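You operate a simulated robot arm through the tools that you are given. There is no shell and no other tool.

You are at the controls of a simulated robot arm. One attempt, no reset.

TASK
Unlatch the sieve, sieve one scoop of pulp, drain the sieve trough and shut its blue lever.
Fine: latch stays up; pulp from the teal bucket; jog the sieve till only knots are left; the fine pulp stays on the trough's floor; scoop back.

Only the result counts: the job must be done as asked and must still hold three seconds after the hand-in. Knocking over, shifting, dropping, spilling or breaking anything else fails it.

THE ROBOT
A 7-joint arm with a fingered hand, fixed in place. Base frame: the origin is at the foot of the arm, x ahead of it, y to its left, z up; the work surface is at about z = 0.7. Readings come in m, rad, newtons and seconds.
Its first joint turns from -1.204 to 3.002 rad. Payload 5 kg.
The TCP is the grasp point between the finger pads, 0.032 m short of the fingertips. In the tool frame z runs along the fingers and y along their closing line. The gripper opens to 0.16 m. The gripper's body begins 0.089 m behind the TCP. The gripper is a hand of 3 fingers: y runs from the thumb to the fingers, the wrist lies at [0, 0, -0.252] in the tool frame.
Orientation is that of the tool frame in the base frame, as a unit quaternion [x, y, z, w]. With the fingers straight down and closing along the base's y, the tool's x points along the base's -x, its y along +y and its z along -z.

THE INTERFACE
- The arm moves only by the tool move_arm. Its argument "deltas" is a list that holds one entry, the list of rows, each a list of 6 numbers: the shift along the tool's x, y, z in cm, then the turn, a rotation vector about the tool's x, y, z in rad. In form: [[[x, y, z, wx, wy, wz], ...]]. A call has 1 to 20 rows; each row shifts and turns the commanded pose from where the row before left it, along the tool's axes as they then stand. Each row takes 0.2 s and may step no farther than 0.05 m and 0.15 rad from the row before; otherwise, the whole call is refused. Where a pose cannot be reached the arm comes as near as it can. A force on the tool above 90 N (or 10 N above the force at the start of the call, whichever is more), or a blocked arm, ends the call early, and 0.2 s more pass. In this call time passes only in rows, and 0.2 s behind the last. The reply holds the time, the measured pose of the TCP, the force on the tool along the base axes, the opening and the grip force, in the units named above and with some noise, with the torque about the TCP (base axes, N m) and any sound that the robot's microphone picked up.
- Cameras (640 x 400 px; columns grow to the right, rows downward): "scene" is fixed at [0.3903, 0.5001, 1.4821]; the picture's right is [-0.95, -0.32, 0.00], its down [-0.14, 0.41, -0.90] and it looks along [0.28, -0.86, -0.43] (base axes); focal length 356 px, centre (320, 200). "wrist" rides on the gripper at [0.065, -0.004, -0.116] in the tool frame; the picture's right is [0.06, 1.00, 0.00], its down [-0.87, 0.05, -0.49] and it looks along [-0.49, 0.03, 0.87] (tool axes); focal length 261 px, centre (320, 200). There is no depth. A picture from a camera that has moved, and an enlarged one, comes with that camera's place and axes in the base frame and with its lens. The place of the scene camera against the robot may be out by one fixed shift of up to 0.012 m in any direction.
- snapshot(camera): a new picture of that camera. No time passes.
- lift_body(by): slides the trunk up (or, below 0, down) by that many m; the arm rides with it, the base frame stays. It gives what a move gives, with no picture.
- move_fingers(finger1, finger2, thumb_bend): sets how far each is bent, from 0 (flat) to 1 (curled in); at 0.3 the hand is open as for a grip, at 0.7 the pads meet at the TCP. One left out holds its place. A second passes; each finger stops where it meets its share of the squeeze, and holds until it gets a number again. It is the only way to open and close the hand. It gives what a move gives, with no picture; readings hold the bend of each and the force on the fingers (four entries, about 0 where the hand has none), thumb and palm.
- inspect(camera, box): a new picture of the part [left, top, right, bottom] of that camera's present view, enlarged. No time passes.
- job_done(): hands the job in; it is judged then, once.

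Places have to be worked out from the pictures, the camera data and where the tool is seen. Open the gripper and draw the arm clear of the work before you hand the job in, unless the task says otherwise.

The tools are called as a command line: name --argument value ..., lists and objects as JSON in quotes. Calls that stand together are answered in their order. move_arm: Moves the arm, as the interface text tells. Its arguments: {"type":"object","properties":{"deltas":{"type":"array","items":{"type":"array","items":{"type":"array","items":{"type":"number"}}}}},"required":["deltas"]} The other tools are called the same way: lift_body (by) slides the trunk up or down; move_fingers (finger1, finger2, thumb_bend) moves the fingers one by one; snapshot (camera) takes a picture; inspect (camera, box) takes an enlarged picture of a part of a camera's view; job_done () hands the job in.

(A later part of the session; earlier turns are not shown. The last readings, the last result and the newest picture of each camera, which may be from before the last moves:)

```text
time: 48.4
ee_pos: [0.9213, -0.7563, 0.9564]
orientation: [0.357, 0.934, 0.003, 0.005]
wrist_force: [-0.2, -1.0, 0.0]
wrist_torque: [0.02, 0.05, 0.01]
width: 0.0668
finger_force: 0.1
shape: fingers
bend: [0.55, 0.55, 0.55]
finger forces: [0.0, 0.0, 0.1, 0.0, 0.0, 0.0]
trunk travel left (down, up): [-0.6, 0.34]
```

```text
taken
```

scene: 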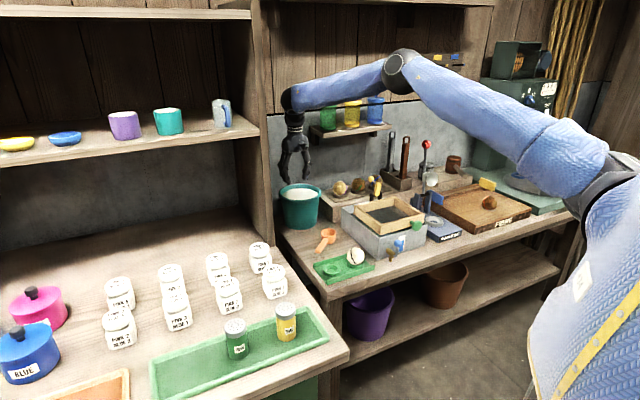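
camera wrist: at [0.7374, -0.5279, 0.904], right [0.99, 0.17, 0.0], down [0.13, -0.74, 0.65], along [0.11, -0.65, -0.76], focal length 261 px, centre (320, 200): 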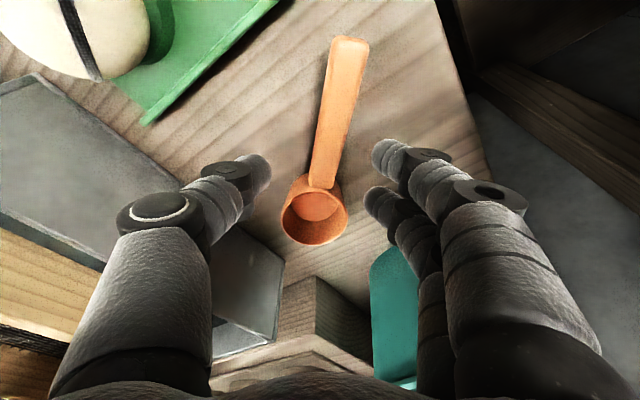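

The arm reaches r=1.19 with a vertical hand and the elbow is still bent. I test a little further out to know the margin.

move_arm --deltas '[[[-2, 0, 0.5, 0, 0.07, 0], [-2, 0, 0.5, 0, 0.07, 0], [-1.5, 0, 0.5, 0, 0.06, 0]]]'

snapshot --camera "wrist"

snapshot --camera "scene"

```text
time: 49.2
ee_pos: [0.8735, -0.787, 0.9493]
orientation: [0.355, 0.93, 0.039, -0.089]
wrist_force: [-0.7, 0.0, 0.2]
wrist_torque: [0.0, -0.01, 0.03]
width: 0.0664
finger_force: 0.1
shape: fingers
bend: [0.55, 0.55, 0.55]
finger forces: [0.0, 0.0, 0.0, 0.0, 0.0, 0.0]
out of reach, approached as far as the arm can: row 1, 2, 3
trunk travel left (down, up): [-0.6, 0.34]
```

```text
taken
camera wrist: at [0.8389, -0.7625, 1.074], right [0.62, 0.79, 0.02], down [0.74, -0.59, 0.31], along [0.26, -0.18, -0.95], focal length 261 px, centre (320, 200)
```

wrist: 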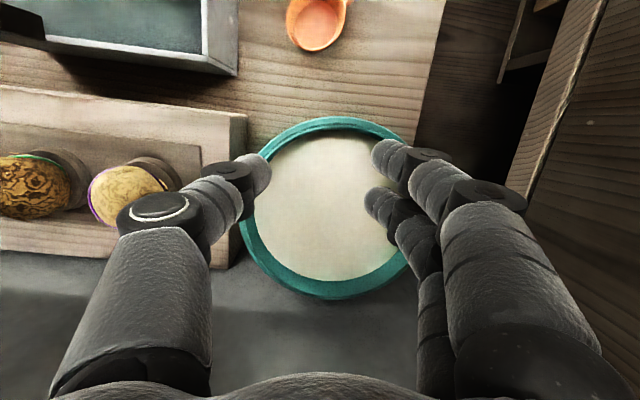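

```text
taken
```

scene: 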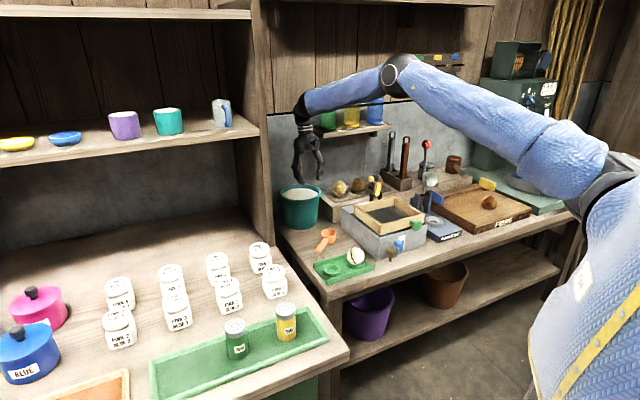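

The limit is about r=1.18 at a slight backward lean, which is enough for dipping if I also lower the trunk. I return above the scoop with a nearly vertical hand, aligned to the handle, to pinch it right at the fingertips.

move_arm --deltas '[[[1.5, 0, -0.5, 0, -0.125, 0], [1.5, 0, -0.5, 0, -0.125, 0], [3.0, 1.04, 1.3, 0, 0, 0], [3.0, 1.04, 1.3, 0, 0, 0], [3.0, 1.04, 1.3, 0, 0, 0], [3.0, 1.04, 1.3, 0, 0, 0], [3.0, 1.04, 1.3, 0, 0, 0], [3.0, 1.04, 1.3, 0, 0, 0], [0, 0, 0, 0, 0, 0.1204], [0, 0, 0, 0, 0, 0.1204], [0, 0, 0, 0, 0, 0.1204], [0, 0, 0, 0, 0, 0.1204], [0, 0, 0, 0, 0, 0.1204], [0, 0, 0, 0, 0, 0.1204], [0, 0, 0, 0, 0, 0.1204]]]'

snapshot --camera "wrist"

inspect --camera "wrist" --box '[224, 60, 416, 180]'

```text
time: 52.4
ee_pos: [0.7647, -0.6058, 0.8747]
orientation: [0.708, 0.705, 0.006, 0.028]
wrist_force: [-0.1, -0.3, -0.6]
wrist_torque: [-0.01, -0.01, -0.01]
width: 0.0664
finger_force: 0.1
shape: fingers
bend: [0.55, 0.55, 0.55]
finger forces: [0.0, 0.0, 0.1, 0.0, 0.1, 0.2]
trunk travel left (down, up): [-0.6, 0.34]
```

```text
taken
camera wrist: at [0.7541, -0.5358, 0.9879], right [1.0, 0.06, 0.05], down [0.03, -0.85, 0.52], along [0.07, -0.52, -0.85], focal length 261 px, centre (320, 200)
```

wrist: 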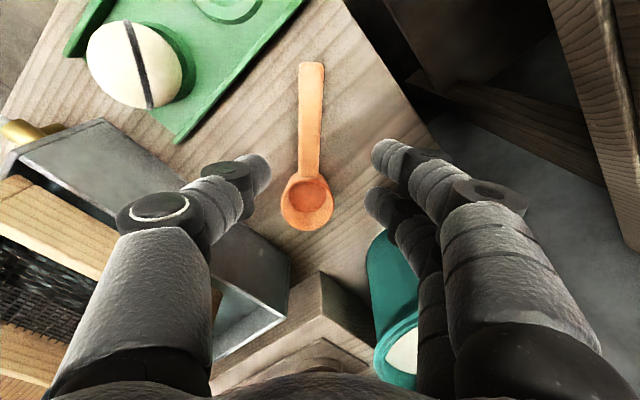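

```text
3.33 times, centred on (320, 120) of wrist
camera zoom: at [0.7541, -0.5358, 0.9879], right [1.0, 0.06, 0.05], down [0.03, -0.85, 0.52], along [0.07, -0.52, -0.85], focal length 869 px, centre (320, 467)
```

zoom: 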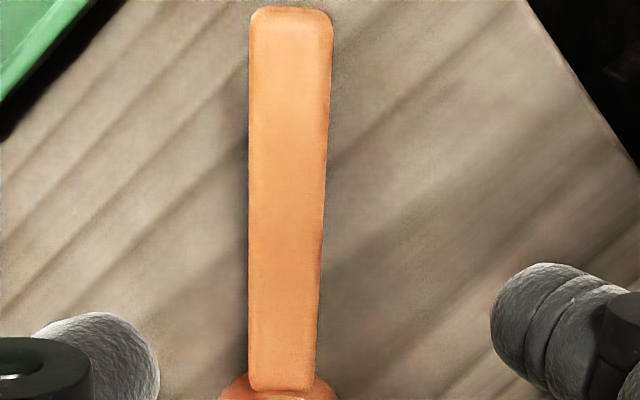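

The handle lies along y at x≈0.7605, and the cup centre is at y≈-0.690. I level the roll, centre over the handle and lower so that the fingertips meet it at mid-height (TCP z≈0.752).

move_arm --deltas '[[[0, 0, 0, 0.048, 0, 0], [0.13, -0.14, 3.5, 0, 0, 0], [0.13, -0.14, 3.5, 0, 0, 0], [0.13, -0.14, 3.5, 0, 0, 0], [0.05, 0, 1.75, 0, 0, 0]]]'

snapshot --camera "wrist"

inspect --camera "scene" --box '[290, 200, 370, 250]'

```text
time: 53.6
ee_pos: [0.7597, -0.6057, 0.7513]
orientation: [0.709, 0.706, -0.011, 0.01]
wrist_force: [0.9, -0.5, 0.1]
wrist_torque: [0.02, -0.02, -0.01]
width: 0.0665
finger_force: 0.0
shape: fingers
bend: [0.55, 0.55, 0.55]
finger forces: [0.0, 0.0, 0.1, 0.0, 0.0, 0.0]
trunk travel left (down, up): [-0.6, 0.34]
```

```text
taken
camera wrist: at [0.7556, -0.5363, 0.8645], right [1.0, 0.06, 0.0], down [0.05, -0.85, 0.52], along [0.03, -0.52, -0.86], focal length 261 px, centre (320, 200)
```

wrist: 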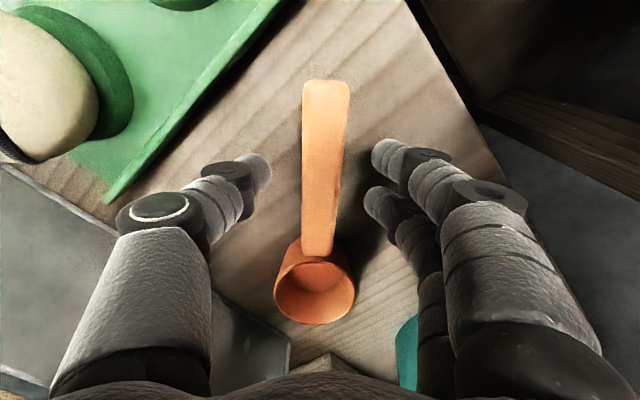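

```text
8.00 times, centred on (330, 225) of scene
camera zoom: at [0.3903, 0.5001, 1.4821], right [-0.95, -0.32, 0.0], down [-0.14, 0.41, -0.9], along [0.28, -0.86, -0.43], focal length 2844 px, centre (240, 0)
```

zoom: 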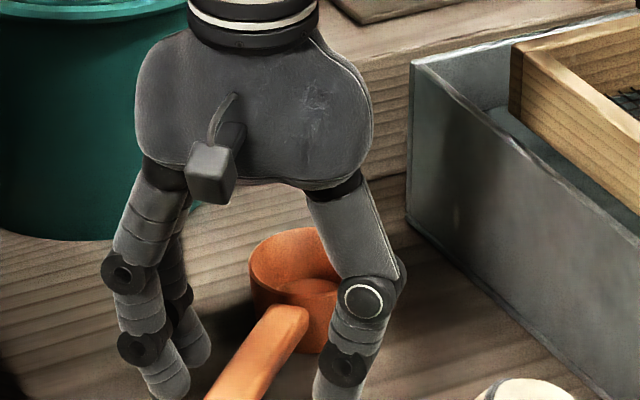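

All three fingertips are level beside the handle. I close to pinch it.

move_fingers --finger1 0.76 --finger2 0.76 --thumb_bend 0.76

snapshot --camera "wrist"

inspect --camera "scene" --box '[290, 200, 370, 250]'

```text
time: 54.6
ee_pos: [0.7597, -0.6062, 0.7531]
orientation: [0.708, 0.706, -0.011, 0.011]
wrist_force: [1.1, 0.4, -1.1]
wrist_torque: [0.03, 0.04, 0.0]
width: 0.0259
finger_force: 21.7
shape: fingers
bend: [0.7, 0.69, 0.68]
finger forces: [10.9, 10.7, 0.0, 0.0, 21.6, 0.1]
trunk travel left (down, up): [-0.6, 0.34]
```

```text
taken
camera wrist: at [0.7554, -0.5364, 0.8648], right [1.0, 0.06, 0.0], down [0.05, -0.85, 0.52], along [0.03, -0.52, -0.86], focal length 261 px, centre (320, 200)
```

wrist: 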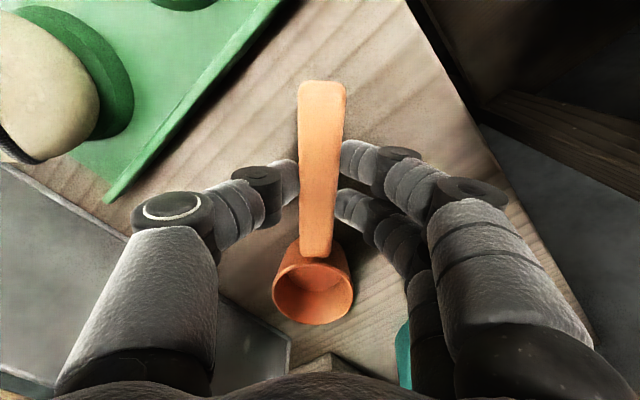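

```text
8.00 times, centred on (330, 225) of scene
camera zoom: at [0.3903, 0.5001, 1.4821], right [-0.95, -0.32, 0.0], down [-0.14, 0.41, -0.9], along [0.28, -0.86, -0.43], focal length 2844 px, centre (240, 0)
```

zoom: 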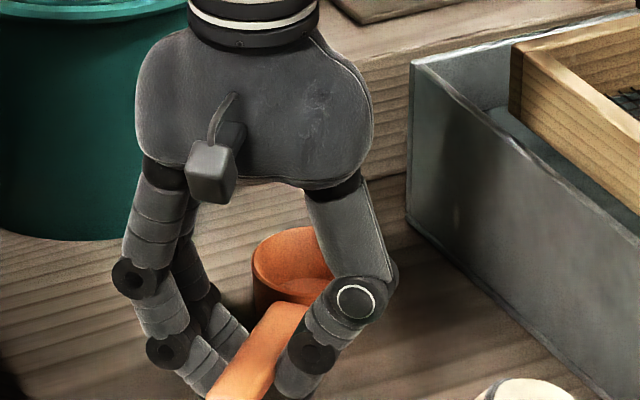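

This is a symmetric pinch at 10.9, 10.7 and 21.6 N. I lift slowly by 2 cm and check for droop.

move_arm --deltas '[[[0, 0, -0.5, 0, 0, 0], [0, 0, -0.5, 0, 0, 0], [0, 0, -0.5, 0, 0, 0], [0, 0, -0.5, 0, 0, 0]]]'

snapshot --camera "wrist"

inspect --camera "scene" --box '[290, 200, 370, 250]'

```text
time: 55.6
ee_pos: [0.7595, -0.6049, 0.7722]
orientation: [0.708, 0.706, -0.011, 0.011]
wrist_force: [0.1, -0.8, -1.2]
wrist_torque: [0.06, -0.02, -0.01]
width: 0.0262
finger_force: 20.8
shape: fingers
bend: [0.7, 0.69, 0.68]
finger forces: [11.3, 10.3, 0.1, 0.0, 21.6, 0.1]
trunk travel left (down, up): [-0.6, 0.34]
```

```text
taken
camera wrist: at [0.7548, -0.5346, 0.8848], right [1.0, 0.06, 0.0], down [0.05, -0.85, 0.52], along [0.03, -0.52, -0.86], focal length 261 px, centre (320, 200)
```

wrist: 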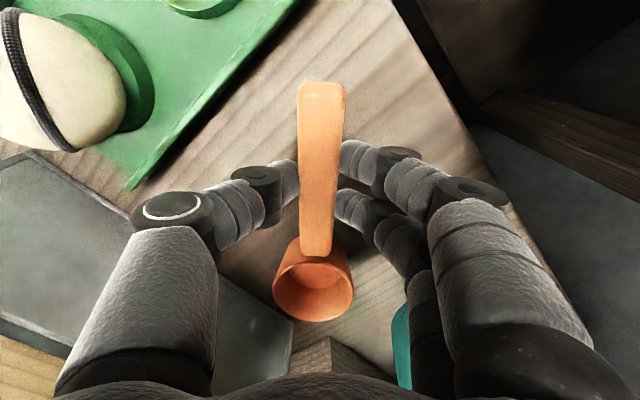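

```text
8.00 times, centred on (330, 225) of scene
camera zoom: at [0.3903, 0.5001, 1.4821], right [-0.95, -0.32, 0.0], down [-0.14, 0.41, -0.9], along [0.28, -0.86, -0.43], focal length 2844 px, centre (240, 0)
```

zoom: 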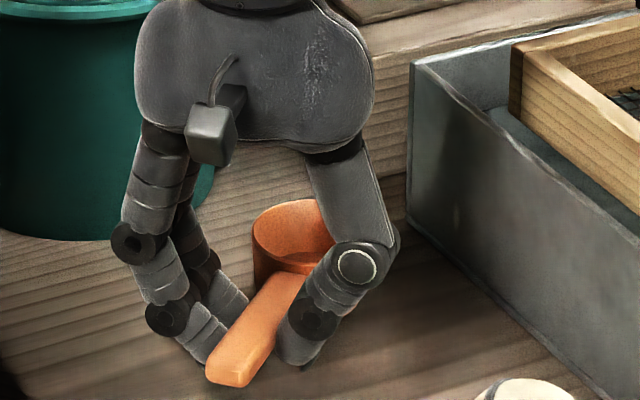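

The scoop lifts level and steady this time. I raise it well clear, then turn the hand so that the handle runs tangentially across the bucket, which keeps the wrist within reach when I pitch the cup down.

move_arm --deltas '[[[0, 0, -3, 0, 0, 0], [0, 0, -3, 0, 0, 0], [0, 0, -3, 0, 0, 0], [0, 0, -3, 0, 0, 0], [0, 0, -3, 0, 0, 0], [0, 0, -3, 0, 0, 0]]]'

move_arm --deltas '[[[0, 0, 0, 0, 0, 0.09], [0, 0, 0, 0, 0, 0.09], [0, 0, 0, 0, 0, 0.09], [0, 0, 0, 0, 0, 0.09], [0, 0, 0, 0, 0, 0.09], [0, 0, 0, 0, 0, 0.09], [0, 0, 0, 0, 0, 0.09], [0, 0, 0, 0, 0, 0.09]]]'

snapshot --camera "wrist"

snapshot --camera "scene"

```text
time: 57.0
ee_pos: [0.7603, -0.5982, 0.9535]
orientation: [0.708, 0.706, -0.011, 0.011]
wrist_force: [0.3, 0.4, -0.5]
wrist_torque: [0.07, -0.01, -0.03]
width: 0.026
finger_force: 21.5
shape: fingers
bend: [0.7, 0.69, 0.68]
finger forces: [11.3, 10.1, 0.0, 0.1, 21.5, 0.0]
trunk travel left (down, up): [-0.6, 0.34]
```

```text
time: 58.8
ee_pos: [0.7597, -0.5978, 0.9526]
orientation: [0.912, 0.411, -0.006, 0.013]
wrist_force: [-0.1, -0.3, -1.3]
wrist_torque: [0.04, -0.02, 0.01]
width: 0.0263
finger_force: 21.1
shape: fingers
bend: [0.71, 0.69, 0.68]
finger forces: [11.4, 10.2, 0.1, 0.0, 21.5, 0.0]
trunk travel left (down, up): [-0.6, 0.34]
```

```text
taken
camera wrist: at [0.7995, -0.5429, 1.0657], right [0.79, -0.61, 0.02], down [-0.54, -0.67, 0.51], along [-0.3, -0.41, -0.86], focal length 261 px, centre (320, 200)
```

wrist: 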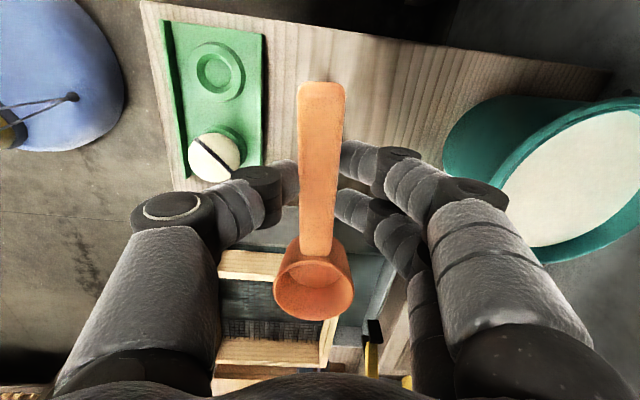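

```text
taken
```

scene: 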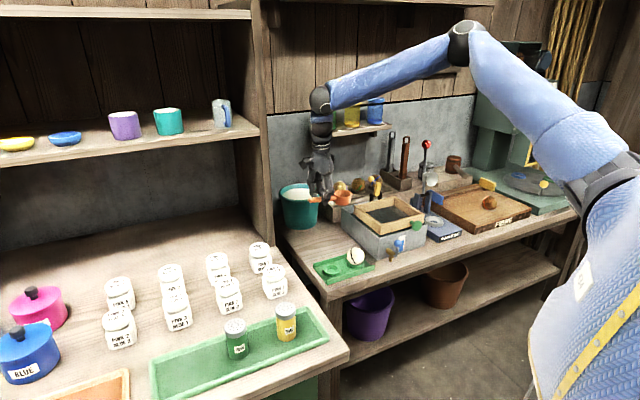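

The hand turned cleanly and the scoop is still level. I lower the trunk a little for reach at bucket height, then compensate with the arm.

lift_body --by -0.1

move_arm --deltas '[[[0, 0, -3, 0.0188, 0, 0], [0, 0, -3, 0, 0, 0], [0, 0, -3, 0, 0, 0], [0, 0, -3, 0, 0, 0]]]'

snapshot --camera "wrist"

```text
time: 60.1
ee_pos: [0.7603, -0.5981, 0.8527]
orientation: [0.912, 0.41, -0.006, 0.015]
wrist_force: [0.6, -1.1, -1.1]
wrist_torque: [0.06, -0.05, 0.0]
width: 0.026
finger_force: 21.6
shape: fingers
bend: [0.71, 0.69, 0.68]
finger forces: [11.4, 10.1, 0.0, 0.1, 21.4, 0.1]
trunk travel left (down, up): [-0.5, 0.44]
```

```text
time: 61.1
ee_pos: [0.7604, -0.5961, 0.9731]
orientation: [0.912, 0.411, -0.011, 0.006]
wrist_force: [0.2, 0.2, -1.0]
wrist_torque: [0.04, -0.05, -0.04]
width: 0.0261
finger_force: 22.0
shape: fingers
bend: [0.71, 0.69, 0.68]
finger forces: [11.4, 10.0, 0.1, 0.1, 21.3, 0.0]
trunk travel left (down, up): [-0.5, 0.44]
```

```text
taken
camera wrist: at [0.8015, -0.5422, 1.0868], right [0.79, -0.61, 0.0], down [-0.53, -0.68, 0.51], along [-0.32, -0.4, -0.86], focal length 261 px, centre (320, 200)
```

wrist: 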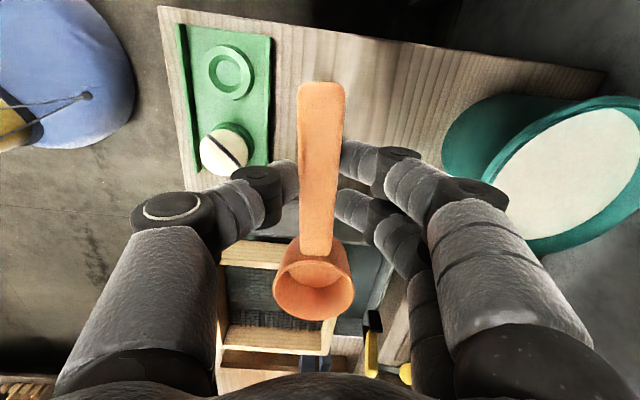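

The scoop is steady. I move outward along tool y to bring the cup over the bucket, still well above the rim.

move_arm --deltas '[[[-0.05, 3.2, 0.2, 0, 0, 0], [-0.05, 3.2, 0.2, 0, 0, 0], [-0.05, 3.2, 0.2, 0, 0, 0], [-0.05, 3.2, 0.2, 0, 0, 0], [-0.05, 3.2, 0.2, 0, 0, 0], [-0.05, 3.2, 0.2, 0, 0, 0], [-0.05, 3.2, 0.2, 0, 0, 0], [-0.05, 3.0, 0.2, 0, 0, 0]]]'

snapshot --camera "wrist"

snapshot --camera "scene"

```text
time: 62.9
ee_pos: [0.9074, -0.7441, 0.9589]
orientation: [0.912, 0.411, -0.008, 0.007]
wrist_force: [-0.6, 0.0, -0.7]
wrist_torque: [0.01, -0.03, 0.02]
width: 0.0258
finger_force: 20.4
shape: fingers
bend: [0.71, 0.7, 0.68]
finger forces: [11.3, 9.7, 0.0, 0.1, 21.2, 0.1]
out of reach, approached as far as the arm can: row 7, 8
trunk travel left (down, up): [-0.5, 0.44]
```

```text
taken
camera wrist: at [0.9479, -0.69, 1.0729], right [0.79, -0.61, 0.01], down [-0.53, -0.68, 0.51], along [-0.31, -0.41, -0.86], focal length 261 px, centre (320, 200)
```

wrist: 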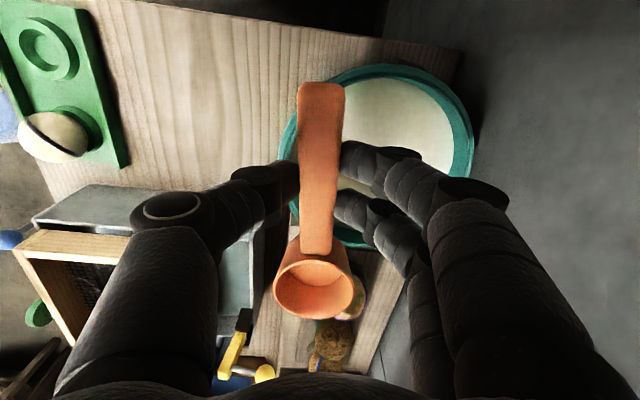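

```text
taken
```

scene: 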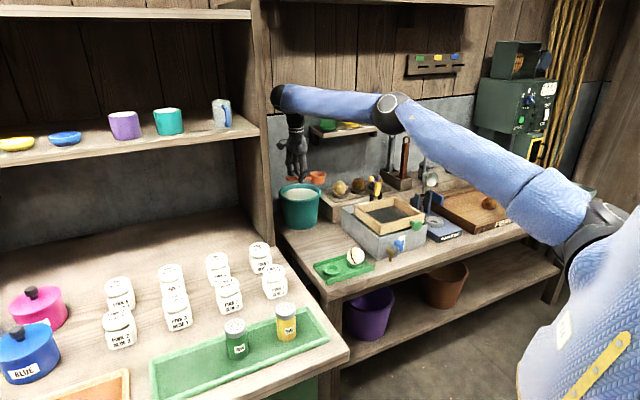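

The arm runs out of reach here at r≈1.17, less than before the trunk change, so a lower trunk does not help. I restore the trunk height and try again.

lift_body --by 0.1

move_arm --deltas '[[[0, 0, 3, 0, 0, 0], [0, 0, 3, 0, 0, 0], [0, 0, 3, 0, 0, 0], [0, 2, 1, 0, 0, 0], [0, 2, 0, 0, 0, 0]]]'

snapshot --camera "scene"

```text
time: 64.3
ee_pos: [0.9068, -0.7478, 1.0575]
orientation: [0.912, 0.411, -0.009, 0.006]
wrist_force: [1.0, 1.3, -0.5]
wrist_torque: [0.1, -0.05, 0.01]
width: 0.026
finger_force: 20.9
shape: fingers
bend: [0.71, 0.7, 0.68]
finger forces: [11.2, 9.7, 0.0, 0.0, 21.1, 0.0]
trunk travel left (down, up): [-0.6, 0.34]
```

```text
time: 65.5
ee_pos: [0.9231, -0.7743, 0.9572]
orientation: [0.912, 0.41, -0.005, 0.008]
wrist_force: [-0.1, -0.2, -0.8]
wrist_torque: [0.08, -0.06, 0.02]
width: 0.0256
finger_force: 20.5
shape: fingers
bend: [0.71, 0.7, 0.68]
finger forces: [11.1, 9.5, 0.0, 0.1, 20.8, 0.1]
out of reach, approached as far as the arm can: row 5
trunk travel left (down, up): [-0.6, 0.34]
```

```text
taken
```

scene: 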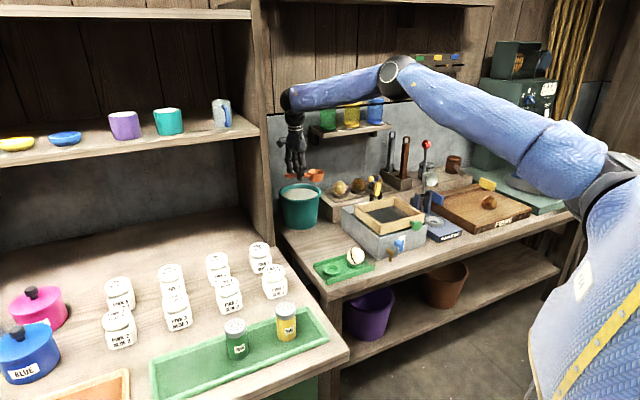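

With the trunk higher, reach grew to r≈1.205. Raising it further puts the shoulder level with the wrist at dipping height and should add more, so I do that and bring the arm back down.

lift_body --by 0.18

move_arm --deltas '[[[0, 0, 3, 0, 0, 0], [0, 0, 3, 0, 0, 0], [0, 0, 3, 0, 0, 0], [0, 0, 3, 0, 0, 0], [0, 0, 3, 0, 0, 0], [0, 0, 3, 0, 0, 0], [0, 1.5, 0, 0, 0, 0]]]'

snapshot --camera "wrist"

snapshot --camera "scene"

```text
time: 67.5
ee_pos: [0.9255, -0.7723, 1.1377]
orientation: [0.912, 0.41, -0.005, 0.008]
wrist_force: [1.6, 2.0, -0.8]
wrist_torque: [0.15, -0.11, 0.02]
width: 0.0235
finger_force: 18.6
shape: fingers
bend: [0.72, 0.7, 0.68]
finger forces: [10.2, 8.4, 0.0, 0.0, 18.6, 0.0]
trunk travel left (down, up): [-0.78, 0.16]
```

```text
time: 69.1
ee_pos: [0.8794, -0.7601, 0.9932]
orientation: [0.912, 0.41, -0.005, 0.008]
wrist_force: [0.1, -0.2, -0.4]
wrist_torque: [0.04, -0.03, 0.01]
width: 0.0231
finger_force: 20.3
shape: fingers
bend: [0.72, 0.71, 0.68]
finger forces: [10.6, 9.6, 0.0, 0.0, 20.1, 0.0]
out of reach, approached as far as the arm can: row 2, 3, 4, 5, 6, 7
trunk travel left (down, up): [-0.78, 0.16]
```

```text
taken
camera wrist: at [0.9198, -0.7058, 1.1081], right [0.79, -0.61, 0.01], down [-0.53, -0.68, 0.51], along [-0.3, -0.41, -0.86], focal length 261 px, centre (320, 200)
```

wrist: 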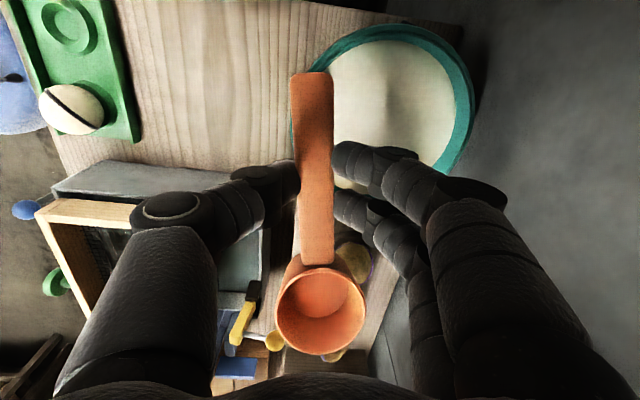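

```text
taken
```

scene: 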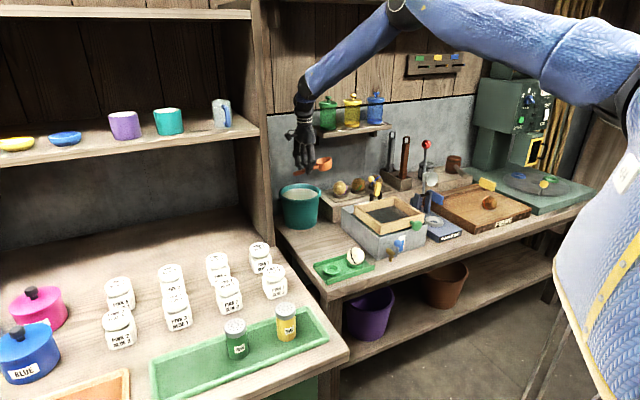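

Too high a trunk makes it worse, so about z−trunk≈0.95 is best, which means a trunk near -0.1 at dipping height. The scoop also seems to have shifted slightly in the grip, so I enlarge it first.

inspect --camera "wrist" --box '[208, 50, 432, 190]'

inspect --camera "wrist" --box '[208, 210, 432, 370]'

inspect --camera "scene" --box '[270, 130, 350, 180]'

```text
2.86 times, centred on (320, 120) of wrist
camera zoom: at [0.9198, -0.7058, 1.1081], right [0.79, -0.61, 0.01], down [-0.53, -0.68, 0.51], along [-0.3, -0.41, -0.86], focal length 745 px, centre (320, 429)
```

zoom: 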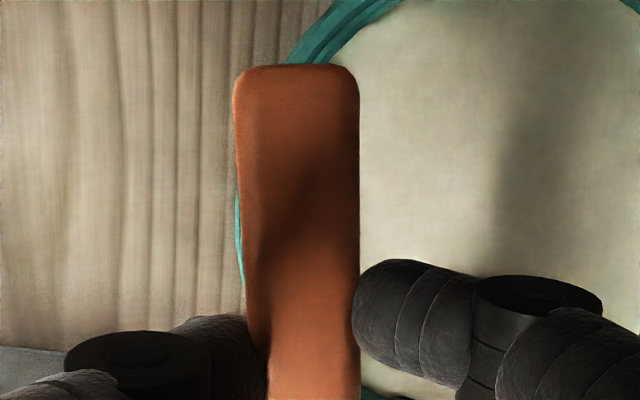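

```text
2.50 times, centred on (320, 290) of wrist
camera zoom: at [0.9198, -0.7058, 1.1081], right [0.79, -0.61, 0.01], down [-0.53, -0.68, 0.51], along [-0.3, -0.41, -0.86], focal length 652 px, centre (320, -25)
```

zoom: 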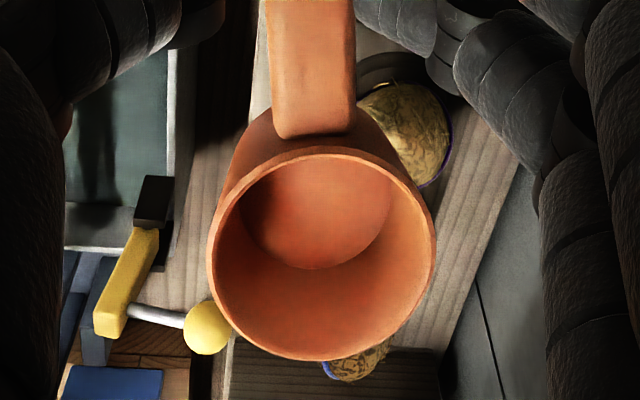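

```text
8.00 times, centred on (310, 155) of scene
camera zoom: at [0.3903, 0.5001, 1.4821], right [-0.95, -0.32, 0.0], down [-0.14, 0.41, -0.9], along [0.28, -0.86, -0.43], focal length 2844 px, centre (400, 560)
```

zoom: 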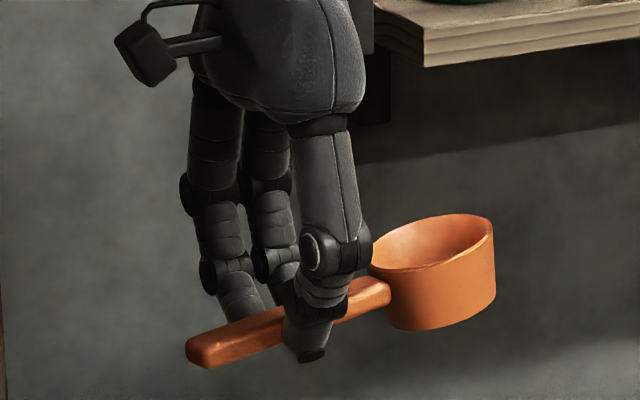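

The abrupt trunk stop tipped the cup up about 9° in the pinch, so trunk moves are best made before gripping. I carry the scoop back above its place on the bench, gently, to set it down and regrip with the trunk already at its working height.

move_arm --deltas '[[[0, -1.5, -0.5, 0, 0, 0], [0, -2, -0.5, 0, 0, 0], [0, -2, -0.5, 0, 0, 0], [0, -2, 0, 0, 0, 0], [0, -2, 0, 0, 0, 0], [0, -2, 0, 0, 0, 0], [0, -2, 0, 0, 0, 0], [0, -2, 0, 0, 0, 0], [0, -2, 0, 0, 0, 0], [0, -2, 0, 0, 0, 0], [0, -1.5, 0, 0, 0, 0]]]'

```text
time: 71.5
ee_pos: [0.7224, -0.6221, 1.0064]
orientation: [0.912, 0.411, -0.004, 0.008]
wrist_force: [-0.1, 0.7, -0.3]
wrist_torque: [0.06, -0.04, -0.01]
width: 0.0232
finger_force: 20.1
shape: fingers
bend: [0.72, 0.71, 0.68]
finger forces: [10.6, 9.5, 0.0, 0.0, 20.0, 0.0]
trunk travel left (down, up): [-0.78, 0.16]
```

The commanded pose follows the measured one after an out-of-reach stop, which is good to know. I turn back toward the handle's resting direction and then lower the trunk in two stages, lifting the arm in between.

move_arm --deltas '[[[0, 0, -1, 0, 0, -0.1], [0, 0, -2, 0, 0, -0.1], [0, 0, -2, 0, 0, -0.1], [0, 0, -2, 0, 0, -0.1], [0, 0, -2, 0, 0, -0.1], [0, 0, -2, 0, 0, -0.1], [0, 0, -2, 0, 0, -0.1], [0, 0, -1, 0, 0, -0.1]]]'

lift_body --by -0.14

snapshot --camera "wrist"

snapshot --camera "scene"

```text
time: 73.3
ee_pos: [0.7243, -0.6188, 1.1486]
orientation: [0.679, 0.735, -0.009, 0.006]
wrist_force: [0.2, 0.1, -1.3]
wrist_torque: [0.08, 0.02, 0.0]
width: 0.0229
finger_force: 20.4
shape: fingers
bend: [0.72, 0.71, 0.68]
finger forces: [10.5, 9.4, 0.1, 0.1, 20.0, 0.0]
trunk travel left (down, up): [-0.78, 0.16]
```

```text
time: 74.9
ee_pos: [0.7232, -0.6179, 1.008]
orientation: [0.68, 0.733, -0.008, 0.006]
wrist_force: [-0.9, -0.5, -0.5]
wrist_torque: [0.05, 0.03, 0.02]
width: 0.0236
finger_force: 19.8
shape: fingers
bend: [0.72, 0.71, 0.68]
finger forces: [10.6, 9.4, 0.0, 0.0, 20.0, 0.1]
trunk travel left (down, up): [-0.64, 0.3]
```

```text
taken
camera wrist: at [0.7143, -0.5501, 1.1218], right [0.99, 0.14, -0.01], down [0.12, -0.85, 0.51], along [0.07, -0.5, -0.86], focal length 261 px, centre (320, 200)
```

wrist: 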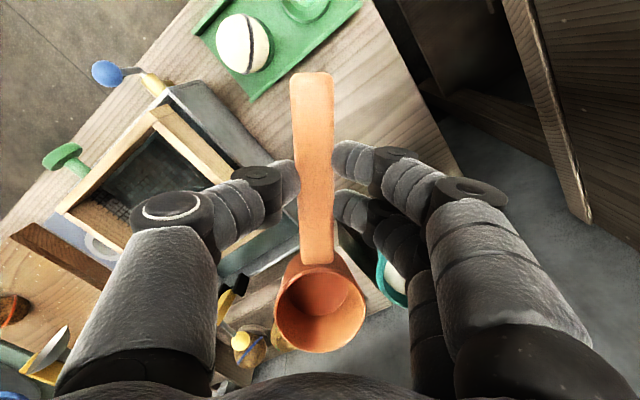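

```text
taken
```

scene: 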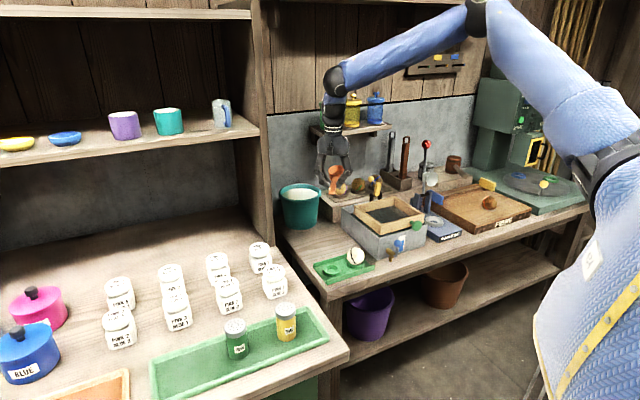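

The scoop sits the same in the hand. I tilt the hand so the scoop is level and lower it toward its original spot.

move_arm --deltas '[[[0, 0, 0, 0, 0.06, 0], [0, 0, 0, 0, 0.06, 0], [0, 0, 0, 0, 0.05, 0], [-0.4, 0.3, 1.5, 0, 0, 0], [-0.58, 0.44, 2.5, 0, 0, 0], [-0.58, 0.44, 2.5, 0, 0, 0], [-0.58, 0.44, 2.5, 0, 0, 0], [-0.58, 0.44, 2.5, 0, 0, 0], [-0.58, 0.44, 2.5, 0, 0, 0], [-0.58, 0.44, 2.5, 0, 0, 0], [-0.58, 0.44, 2.5, 0, 0, 0], [-0.3, 0.2, 1.2, 0, 0, 0]]]'

snapshot --camera "wrist"

inspect --camera "scene" --box '[290, 200, 370, 250]'

```text
time: 77.5
ee_pos: [0.7604, -0.6321, 0.7986]
orientation: [0.678, 0.731, 0.05, -0.057]
wrist_force: [-0.4, -0.6, -0.6]
wrist_torque: [0.09, 0.0, 0.0]
width: 0.0236
finger_force: 20.3
shape: fingers
bend: [0.72, 0.71, 0.68]
finger forces: [10.8, 9.4, 0.0, 0.0, 19.9, 0.1]
trunk travel left (down, up): [-0.64, 0.3]
```

```text
taken
camera wrist: at [0.752, -0.5848, 0.9229], right [0.99, 0.14, 0.01], down [0.13, -0.93, 0.35], along [0.05, -0.35, -0.93], focal length 261 px, centre (320, 200)
```

wrist: 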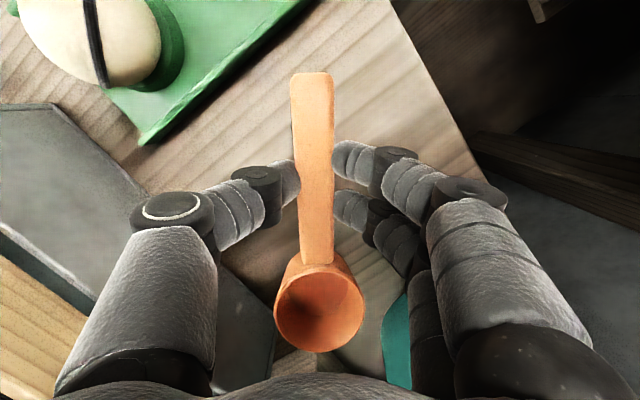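

```text
8.00 times, centred on (330, 225) of scene
camera zoom: at [0.3903, 0.5001, 1.4821], right [-0.95, -0.32, 0.0], down [-0.14, 0.41, -0.9], along [0.28, -0.86, -0.43], focal length 2844 px, centre (240, 0)
```

zoom: 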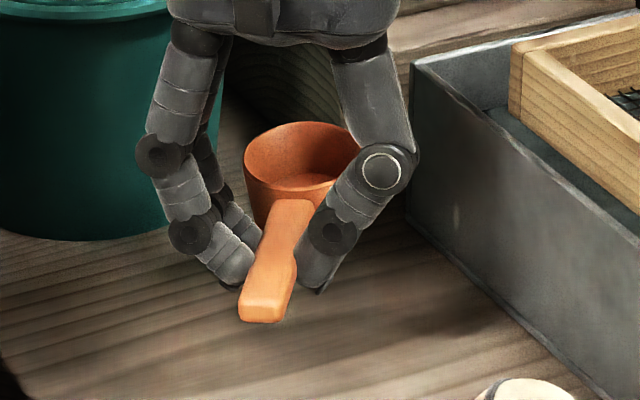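

The scoop looks nearly level about 4.5 cm above its place. I lower slowly until it rests on the bench.

move_arm --deltas '[[[-0.17, 0, 1.14, 0, 0, 0], [-0.17, 0, 1.14, 0, 0, 0], [-0.17, 0, 1.14, 0, 0, 0], [-0.15, 0, 0.9, 0, 0, 0]]]'

inspect --camera "scene" --box '[290, 200, 370, 250]'

```text
time: 78.5
ee_pos: [0.761, -0.6321, 0.7572]
orientation: [0.678, 0.731, 0.05, -0.056]
wrist_force: [-0.3, 0.2, -0.3]
wrist_torque: [0.06, 0.02, 0.0]
width: 0.0234
finger_force: 19.5
shape: fingers
bend: [0.72, 0.71, 0.68]
finger forces: [10.7, 9.3, 0.0, 0.0, 20.1, 0.0]
trunk travel left (down, up): [-0.64, 0.3]
```

```text
8.00 times, centred on (330, 225) of scene
camera zoom: at [0.3903, 0.5001, 1.4821], right [-0.95, -0.32, 0.0], down [-0.14, 0.41, -0.9], along [0.28, -0.86, -0.43], focal length 2844 px, centre (240, 0)
```

zoom: 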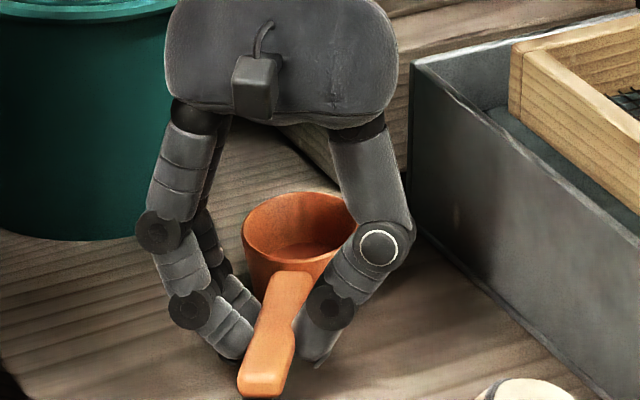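

No contact yet. I go down a few millimetres more.

move_arm --deltas '[[[-0.04, 0, 0.3, 0, 0, 0], [-0.04, 0, 0.3, 0, 0, 0]]]'

```text
time: 79.1
ee_pos: [0.759, -0.6323, 0.7504]
orientation: [0.678, 0.731, 0.05, -0.057]
wrist_force: [-0.6, 0.2, -1.3]
wrist_torque: [0.05, 0.06, 0.0]
width: 0.0233
finger_force: 20.2
shape: fingers
bend: [0.72, 0.71, 0.68]
finger forces: [10.6, 9.4, 0.1, 0.0, 20.0, 0.0]
trunk travel left (down, up): [-0.64, 0.3]
```

Still free. I continue in small steps until the cup touches.

move_arm --deltas '[[[-0.04, 0, 0.25, 0, 0, 0], [-0.04, 0, 0.25, 0, 0, 0]]]'

inspect --camera "scene" --box '[290, 200, 370, 250]'

inspect --camera "wrist" --box '[192, 50, 448, 210]'

```text
time: 79.7
ee_pos: [0.7589, -0.6316, 0.7463]
orientation: [0.677, 0.732, 0.05, -0.057]
wrist_force: [0.7, 0.4, 0.8]
wrist_torque: [-0.07, -0.07, 0.0]
width: 0.0232
finger_force: 20.2
shape: fingers
bend: [0.71, 0.71, 0.68]
finger forces: [10.1, 10.5, 0.0, 0.1, 20.5, 0.1]
trunk travel left (down, up): [-0.64, 0.3]
```

```text
8.00 times, centred on (330, 225) of scene
camera zoom: at [0.3903, 0.5001, 1.4821], right [-0.95, -0.32, 0.0], down [-0.14, 0.41, -0.9], along [0.28, -0.86, -0.43], focal length 2844 px, centre (240, 0)
```

zoom: 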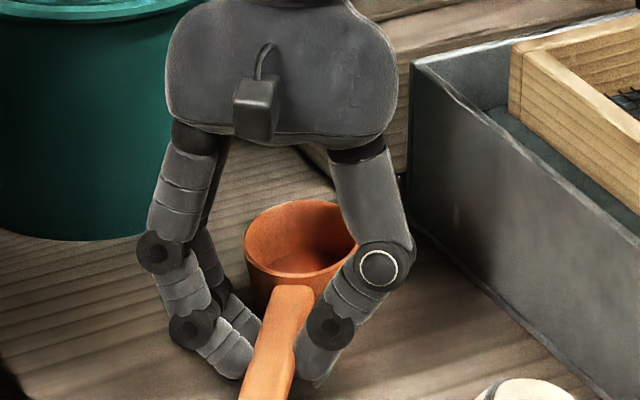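

```text
2.50 times, centred on (320, 130) of wrist
camera zoom: at [0.752, -0.584, 0.8704], right [0.99, 0.14, 0.01], down [0.13, -0.93, 0.36], along [0.05, -0.35, -0.93], focal length 652 px, centre (320, 375)
```

zoom: 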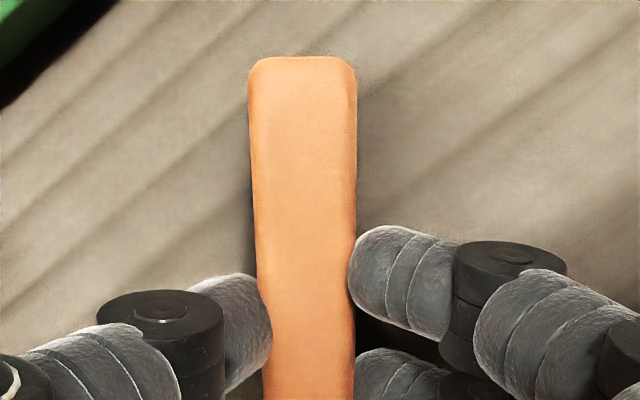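

The torque has changed sign, so the cup is touching the bench. I release the handle here, then set the trunk height while empty-handed.

move_fingers --finger1 0.55 --finger2 0.55 --thumb_bend 0.55

move_arm --deltas '[[[-0.3, 0, -2, 0, 0, 0], [-0.6, 0, -4, 0, 0, 0], [-0.6, 0, -4, 0, 0, 0], [-0.6, 0, -4, 0, -0.08, 0], [0, 0, -4, 0, -0.08, 0]]]'

lift_body --by -0.12

snapshot --camera "wrist"

inspect --camera "scene" --box '[290, 200, 370, 250]'

```text
time: 80.7
ee_pos: [0.7602, -0.6325, 0.7465]
orientation: [0.678, 0.731, 0.049, -0.057]
wrist_force: [0.3, 0.1, 0.3]
wrist_torque: [0.02, 0.01, 0.03]
width: 0.0663
finger_force: 0.0
shape: fingers
bend: [0.55, 0.55, 0.55]
finger forces: [0.0, 0.1, 0.0, 0.0, 0.1, 0.1]
trunk travel left (down, up): [-0.64, 0.3]
```

```text
time: 81.9
ee_pos: [0.7621, -0.6761, 0.9225]
orientation: [0.68, 0.733, -0.006, 0.002]
wrist_force: [0.5, 0.1, -0.8]
wrist_torque: [-0.02, -0.01, 0.04]
width: 0.0671
finger_force: 0.1
shape: fingers
bend: [0.55, 0.55, 0.55]
finger forces: [0.0, 0.0, 0.1, 0.0, 0.0, 0.0]
trunk travel left (down, up): [-0.64, 0.3]
```

```text
time: 83.4
ee_pos: [0.764, -0.6767, 0.8035]
orientation: [0.679, 0.734, -0.005, 0.002]
wrist_force: [0.1, -0.6, 0.2]
wrist_torque: [-0.01, 0.0, -0.01]
width: 0.0668
finger_force: 0.0
shape: fingers
bend: [0.55, 0.55, 0.55]
finger forces: [0.0, 0.0, 0.1, 0.0, 0.0, 0.0]
trunk travel left (down, up): [-0.52, 0.42]
```

```text
taken
camera wrist: at [0.7546, -0.6098, 0.9169], right [0.99, 0.14, 0.0], down [0.12, -0.86, 0.5], along [0.07, -0.5, -0.87], focal length 261 px, centre (320, 200)
```

wrist: 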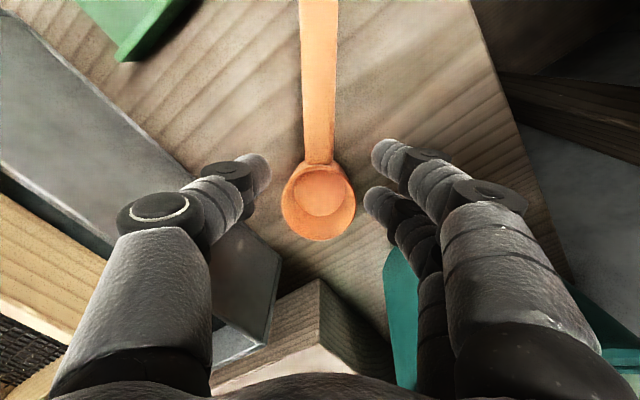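

```text
8.00 times, centred on (330, 225) of scene
camera zoom: at [0.3903, 0.5001, 1.4821], right [-0.95, -0.32, 0.0], down [-0.14, 0.41, -0.9], along [0.28, -0.86, -0.43], focal length 2844 px, centre (240, 0)
```

zoom: 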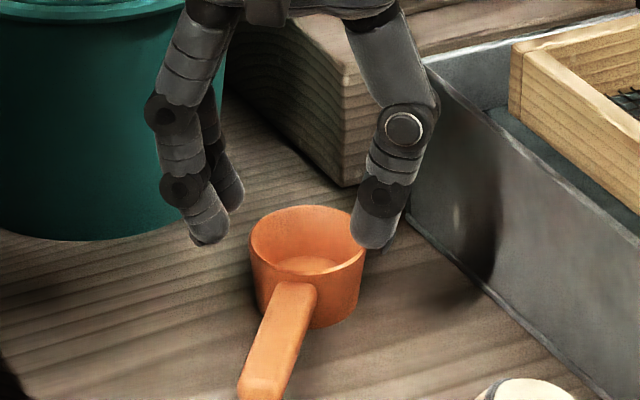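

The scoop is back at (0.767,-0.713), its original place, and the trunk is at its working height. I align again over the handle with about 6° tilt for a fresh fingertip pinch.

move_arm --deltas '[[[2.56, -0.24, 0, 0, -0.045, -0.031], [2.56, -0.24, 0, 0, -0.045, -0.031], [0.3, 0, 2.4, 0, 0, 0]]]'

snapshot --camera "wrist"

inspect --camera "wrist" --box '[192, 50, 448, 210]'

```text
time: 84.2
ee_pos: [0.7538, -0.6246, 0.7758]
orientation: [0.656, 0.753, -0.035, 0.034]
wrist_force: [0.1, -0.1, -1.4]
wrist_torque: [0.03, 0.01, -0.04]
width: 0.0665
finger_force: 0.0
shape: fingers
bend: [0.55, 0.55, 0.55]
finger forces: [0.0, 0.1, 0.1, 0.1, 0.1, 0.0]
trunk travel left (down, up): [-0.52, 0.42]
```

```text
taken
camera wrist: at [0.7392, -0.549, 0.8833], right [0.98, 0.2, -0.01], down [0.17, -0.8, 0.57], along [0.1, -0.57, -0.82], focal length 261 px, centre (320, 200)
```

wrist: 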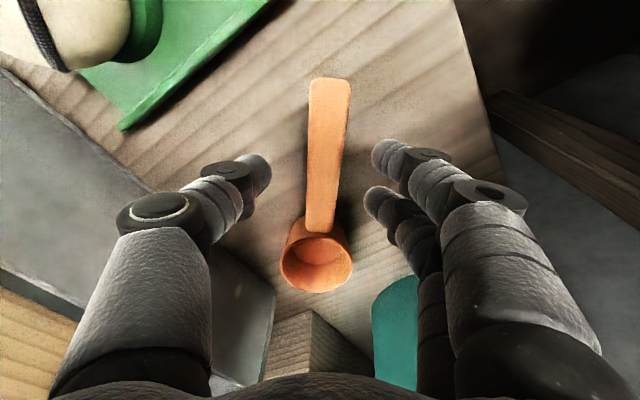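

```text
2.50 times, centred on (320, 130) of wrist
camera zoom: at [0.7392, -0.549, 0.8833], right [0.98, 0.2, -0.01], down [0.17, -0.8, 0.57], along [0.1, -0.57, -0.82], focal length 652 px, centre (320, 375)
```

zoom: 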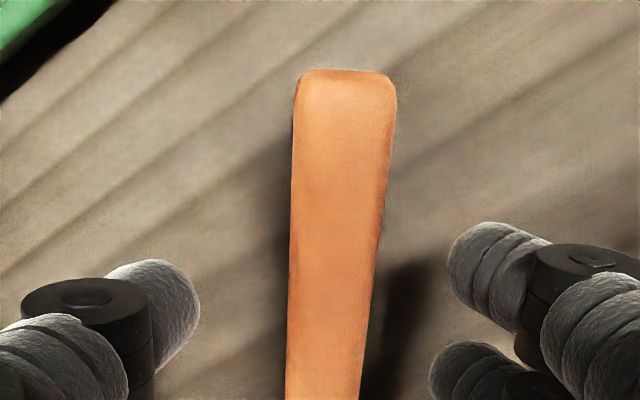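

The handle is within 2 mm and about 2° of centre. I trim that, lower to pinch height and close.

move_arm --deltas '[[[0.115, 0.1, 1.16, 0, 0, 0.03], [0.115, 0.1, 1.16, 0, 0, 0]]]'

move_fingers --finger1 0.76 --finger2 0.76 --thumb_bend 0.76

snapshot --camera "wrist"

```text
time: 84.8
ee_pos: [0.7537, -0.6244, 0.7531]
orientation: [0.667, 0.743, -0.036, 0.036]
wrist_force: [0.0, -0.4, -0.2]
wrist_torque: [0.01, 0.0, -0.01]
width: 0.0664
finger_force: 0.2
shape: fingers
bend: [0.55, 0.55, 0.55]
finger forces: [0.0, 0.1, 0.0, 0.0, 0.1, 0.1]
trunk travel left (down, up): [-0.52, 0.42]
```

```text
time: 85.8
ee_pos: [0.7549, -0.6238, 0.7543]
orientation: [0.667, 0.743, -0.035, 0.036]
wrist_force: [-0.2, 0.2, -0.3]
wrist_torque: [0.01, -0.01, 0.01]
width: 0.0261
finger_force: 21.8
shape: fingers
bend: [0.7, 0.69, 0.68]
finger forces: [10.8, 10.7, 0.0, 0.1, 21.5, 0.0]
trunk travel left (down, up): [-0.52, 0.42]
```

```text
taken
camera wrist: at [0.7421, -0.5486, 0.8613], right [0.99, 0.17, -0.01], down [0.15, -0.81, 0.57], along [0.09, -0.57, -0.82], focal length 261 px, centre (320, 200)
```

wrist: 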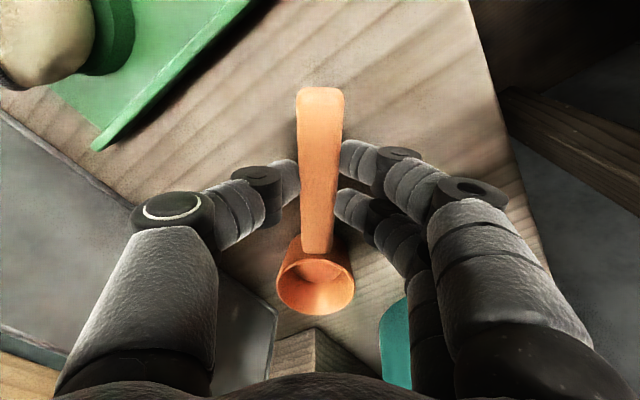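

The pinch is clean and symmetric. I lift gently, first 2 cm, then on up.

move_arm --deltas '[[[-0.05, 0, -0.5, 0, 0, 0], [-0.05, 0, -0.5, 0, 0, 0], [-0.1, 0, -1.0, 0, 0, 0], [-0.15, 0, -1.5, 0, 0, 0], [-0.2, 0, -2, 0, 0, 0], [-0.2, 0, -2, 0, 0, 0], [-0.2, 0, -2, 0, 0, 0], [-0.2, 0, -2, 0, 0, 0], [-0.2, 0, -2, 0, 0, 0], [-0.2, 0, -2, 0, 0, 0], [-0.2, 0, -1.5, 0, 0, 0], [-0.1, 0, -1, 0, 0, 0]]]'

snapshot --camera "wrist"

inspect --camera "scene" --box '[280, 150, 376, 210]'

```text
time: 88.4
ee_pos: [0.758, -0.6242, 0.9334]
orientation: [0.666, 0.744, -0.035, 0.035]
wrist_force: [-0.2, -0.2, -0.3]
wrist_torque: [0.06, 0.02, -0.01]
width: 0.0258
finger_force: 21.2
shape: fingers
bend: [0.71, 0.69, 0.68]
finger forces: [11.3, 10.1, 0.0, 0.0, 21.5, 0.0]
trunk travel left (down, up): [-0.52, 0.42]
```

```text
taken
camera wrist: at [0.7445, -0.5489, 1.0415], right [0.99, 0.17, -0.01], down [0.15, -0.81, 0.57], along [0.09, -0.57, -0.82], focal length 261 px, centre (320, 200)
```

wrist: 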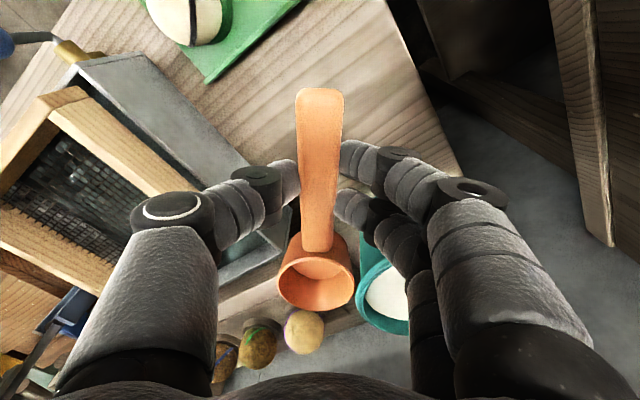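

```text
6.67 times, centred on (328, 180) of scene
camera zoom: at [0.3903, 0.5001, 1.4821], right [-0.95, -0.32, 0.0], down [-0.14, 0.41, -0.9], along [0.28, -0.86, -0.43], focal length 2370 px, centre (267, 333)
```

zoom: 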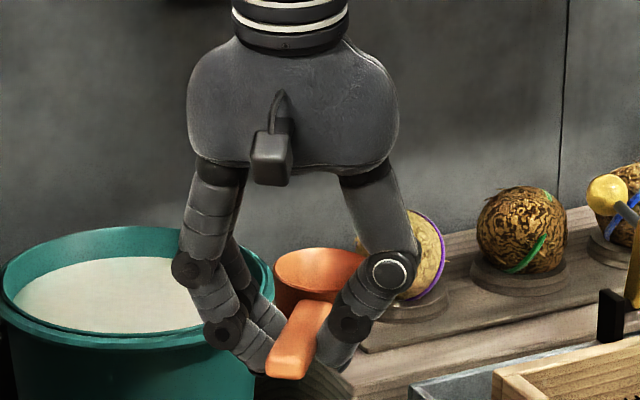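

The scoop is steady. Correcting for perspective, two independent views now agree on the bucket centre at (0.930,-0.810), with its rim at z≈0.835. I turn the handle tangential, slowly.

move_arm --deltas '[[[0, 0, -0.5, 0.005, 0, 0.05], [0, 0, -0.5, 0.0085, 0, 0.085], [0, 0, -0.5, 0.0085, 0, 0.085], [0, 0, 0, 0.0085, 0, 0.085], [0, 0, 0, 0.0085, 0, 0.085], [0, 0, 0, 0.0085, 0, 0.085], [0, 0, 0, 0.0085, 0, 0.085], [0, 0, 0, 0.0085, 0, 0.085], [0, 0, 0, 0.0085, 0, 0.085], [0, 0, 0, 0.0085, 0, 0.085], [0, 0, 0, 0.0015, 0, 0.015]]]'

snapshot --camera "wrist"

```text
time: 90.8
ee_pos: [0.7568, -0.6256, 0.9488]
orientation: [0.911, 0.409, -0.048, 0.019]
wrist_force: [-0.3, 0.3, -0.4]
wrist_torque: [0.07, -0.01, 0.0]
width: 0.0256
finger_force: 21.5
shape: fingers
bend: [0.71, 0.69, 0.68]
finger forces: [11.4, 10.1, 0.1, 0.1, 21.5, 0.0]
trunk travel left (down, up): [-0.52, 0.42]
```

```text
taken
camera wrist: at [0.8046, -0.564, 1.0563], right [0.79, -0.62, -0.01], down [-0.5, -0.65, 0.58], along [-0.36, -0.45, -0.82], focal length 261 px, centre (320, 200)
```

wrist: 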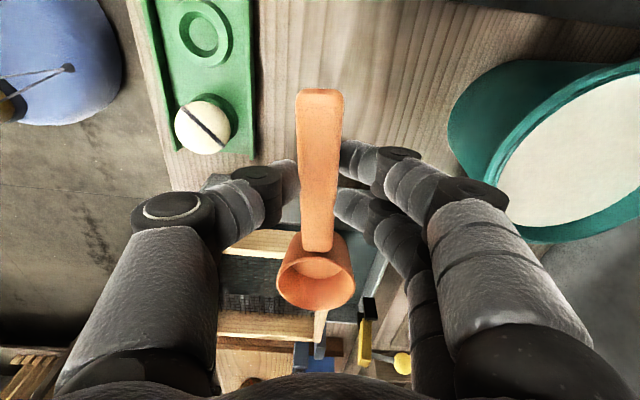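

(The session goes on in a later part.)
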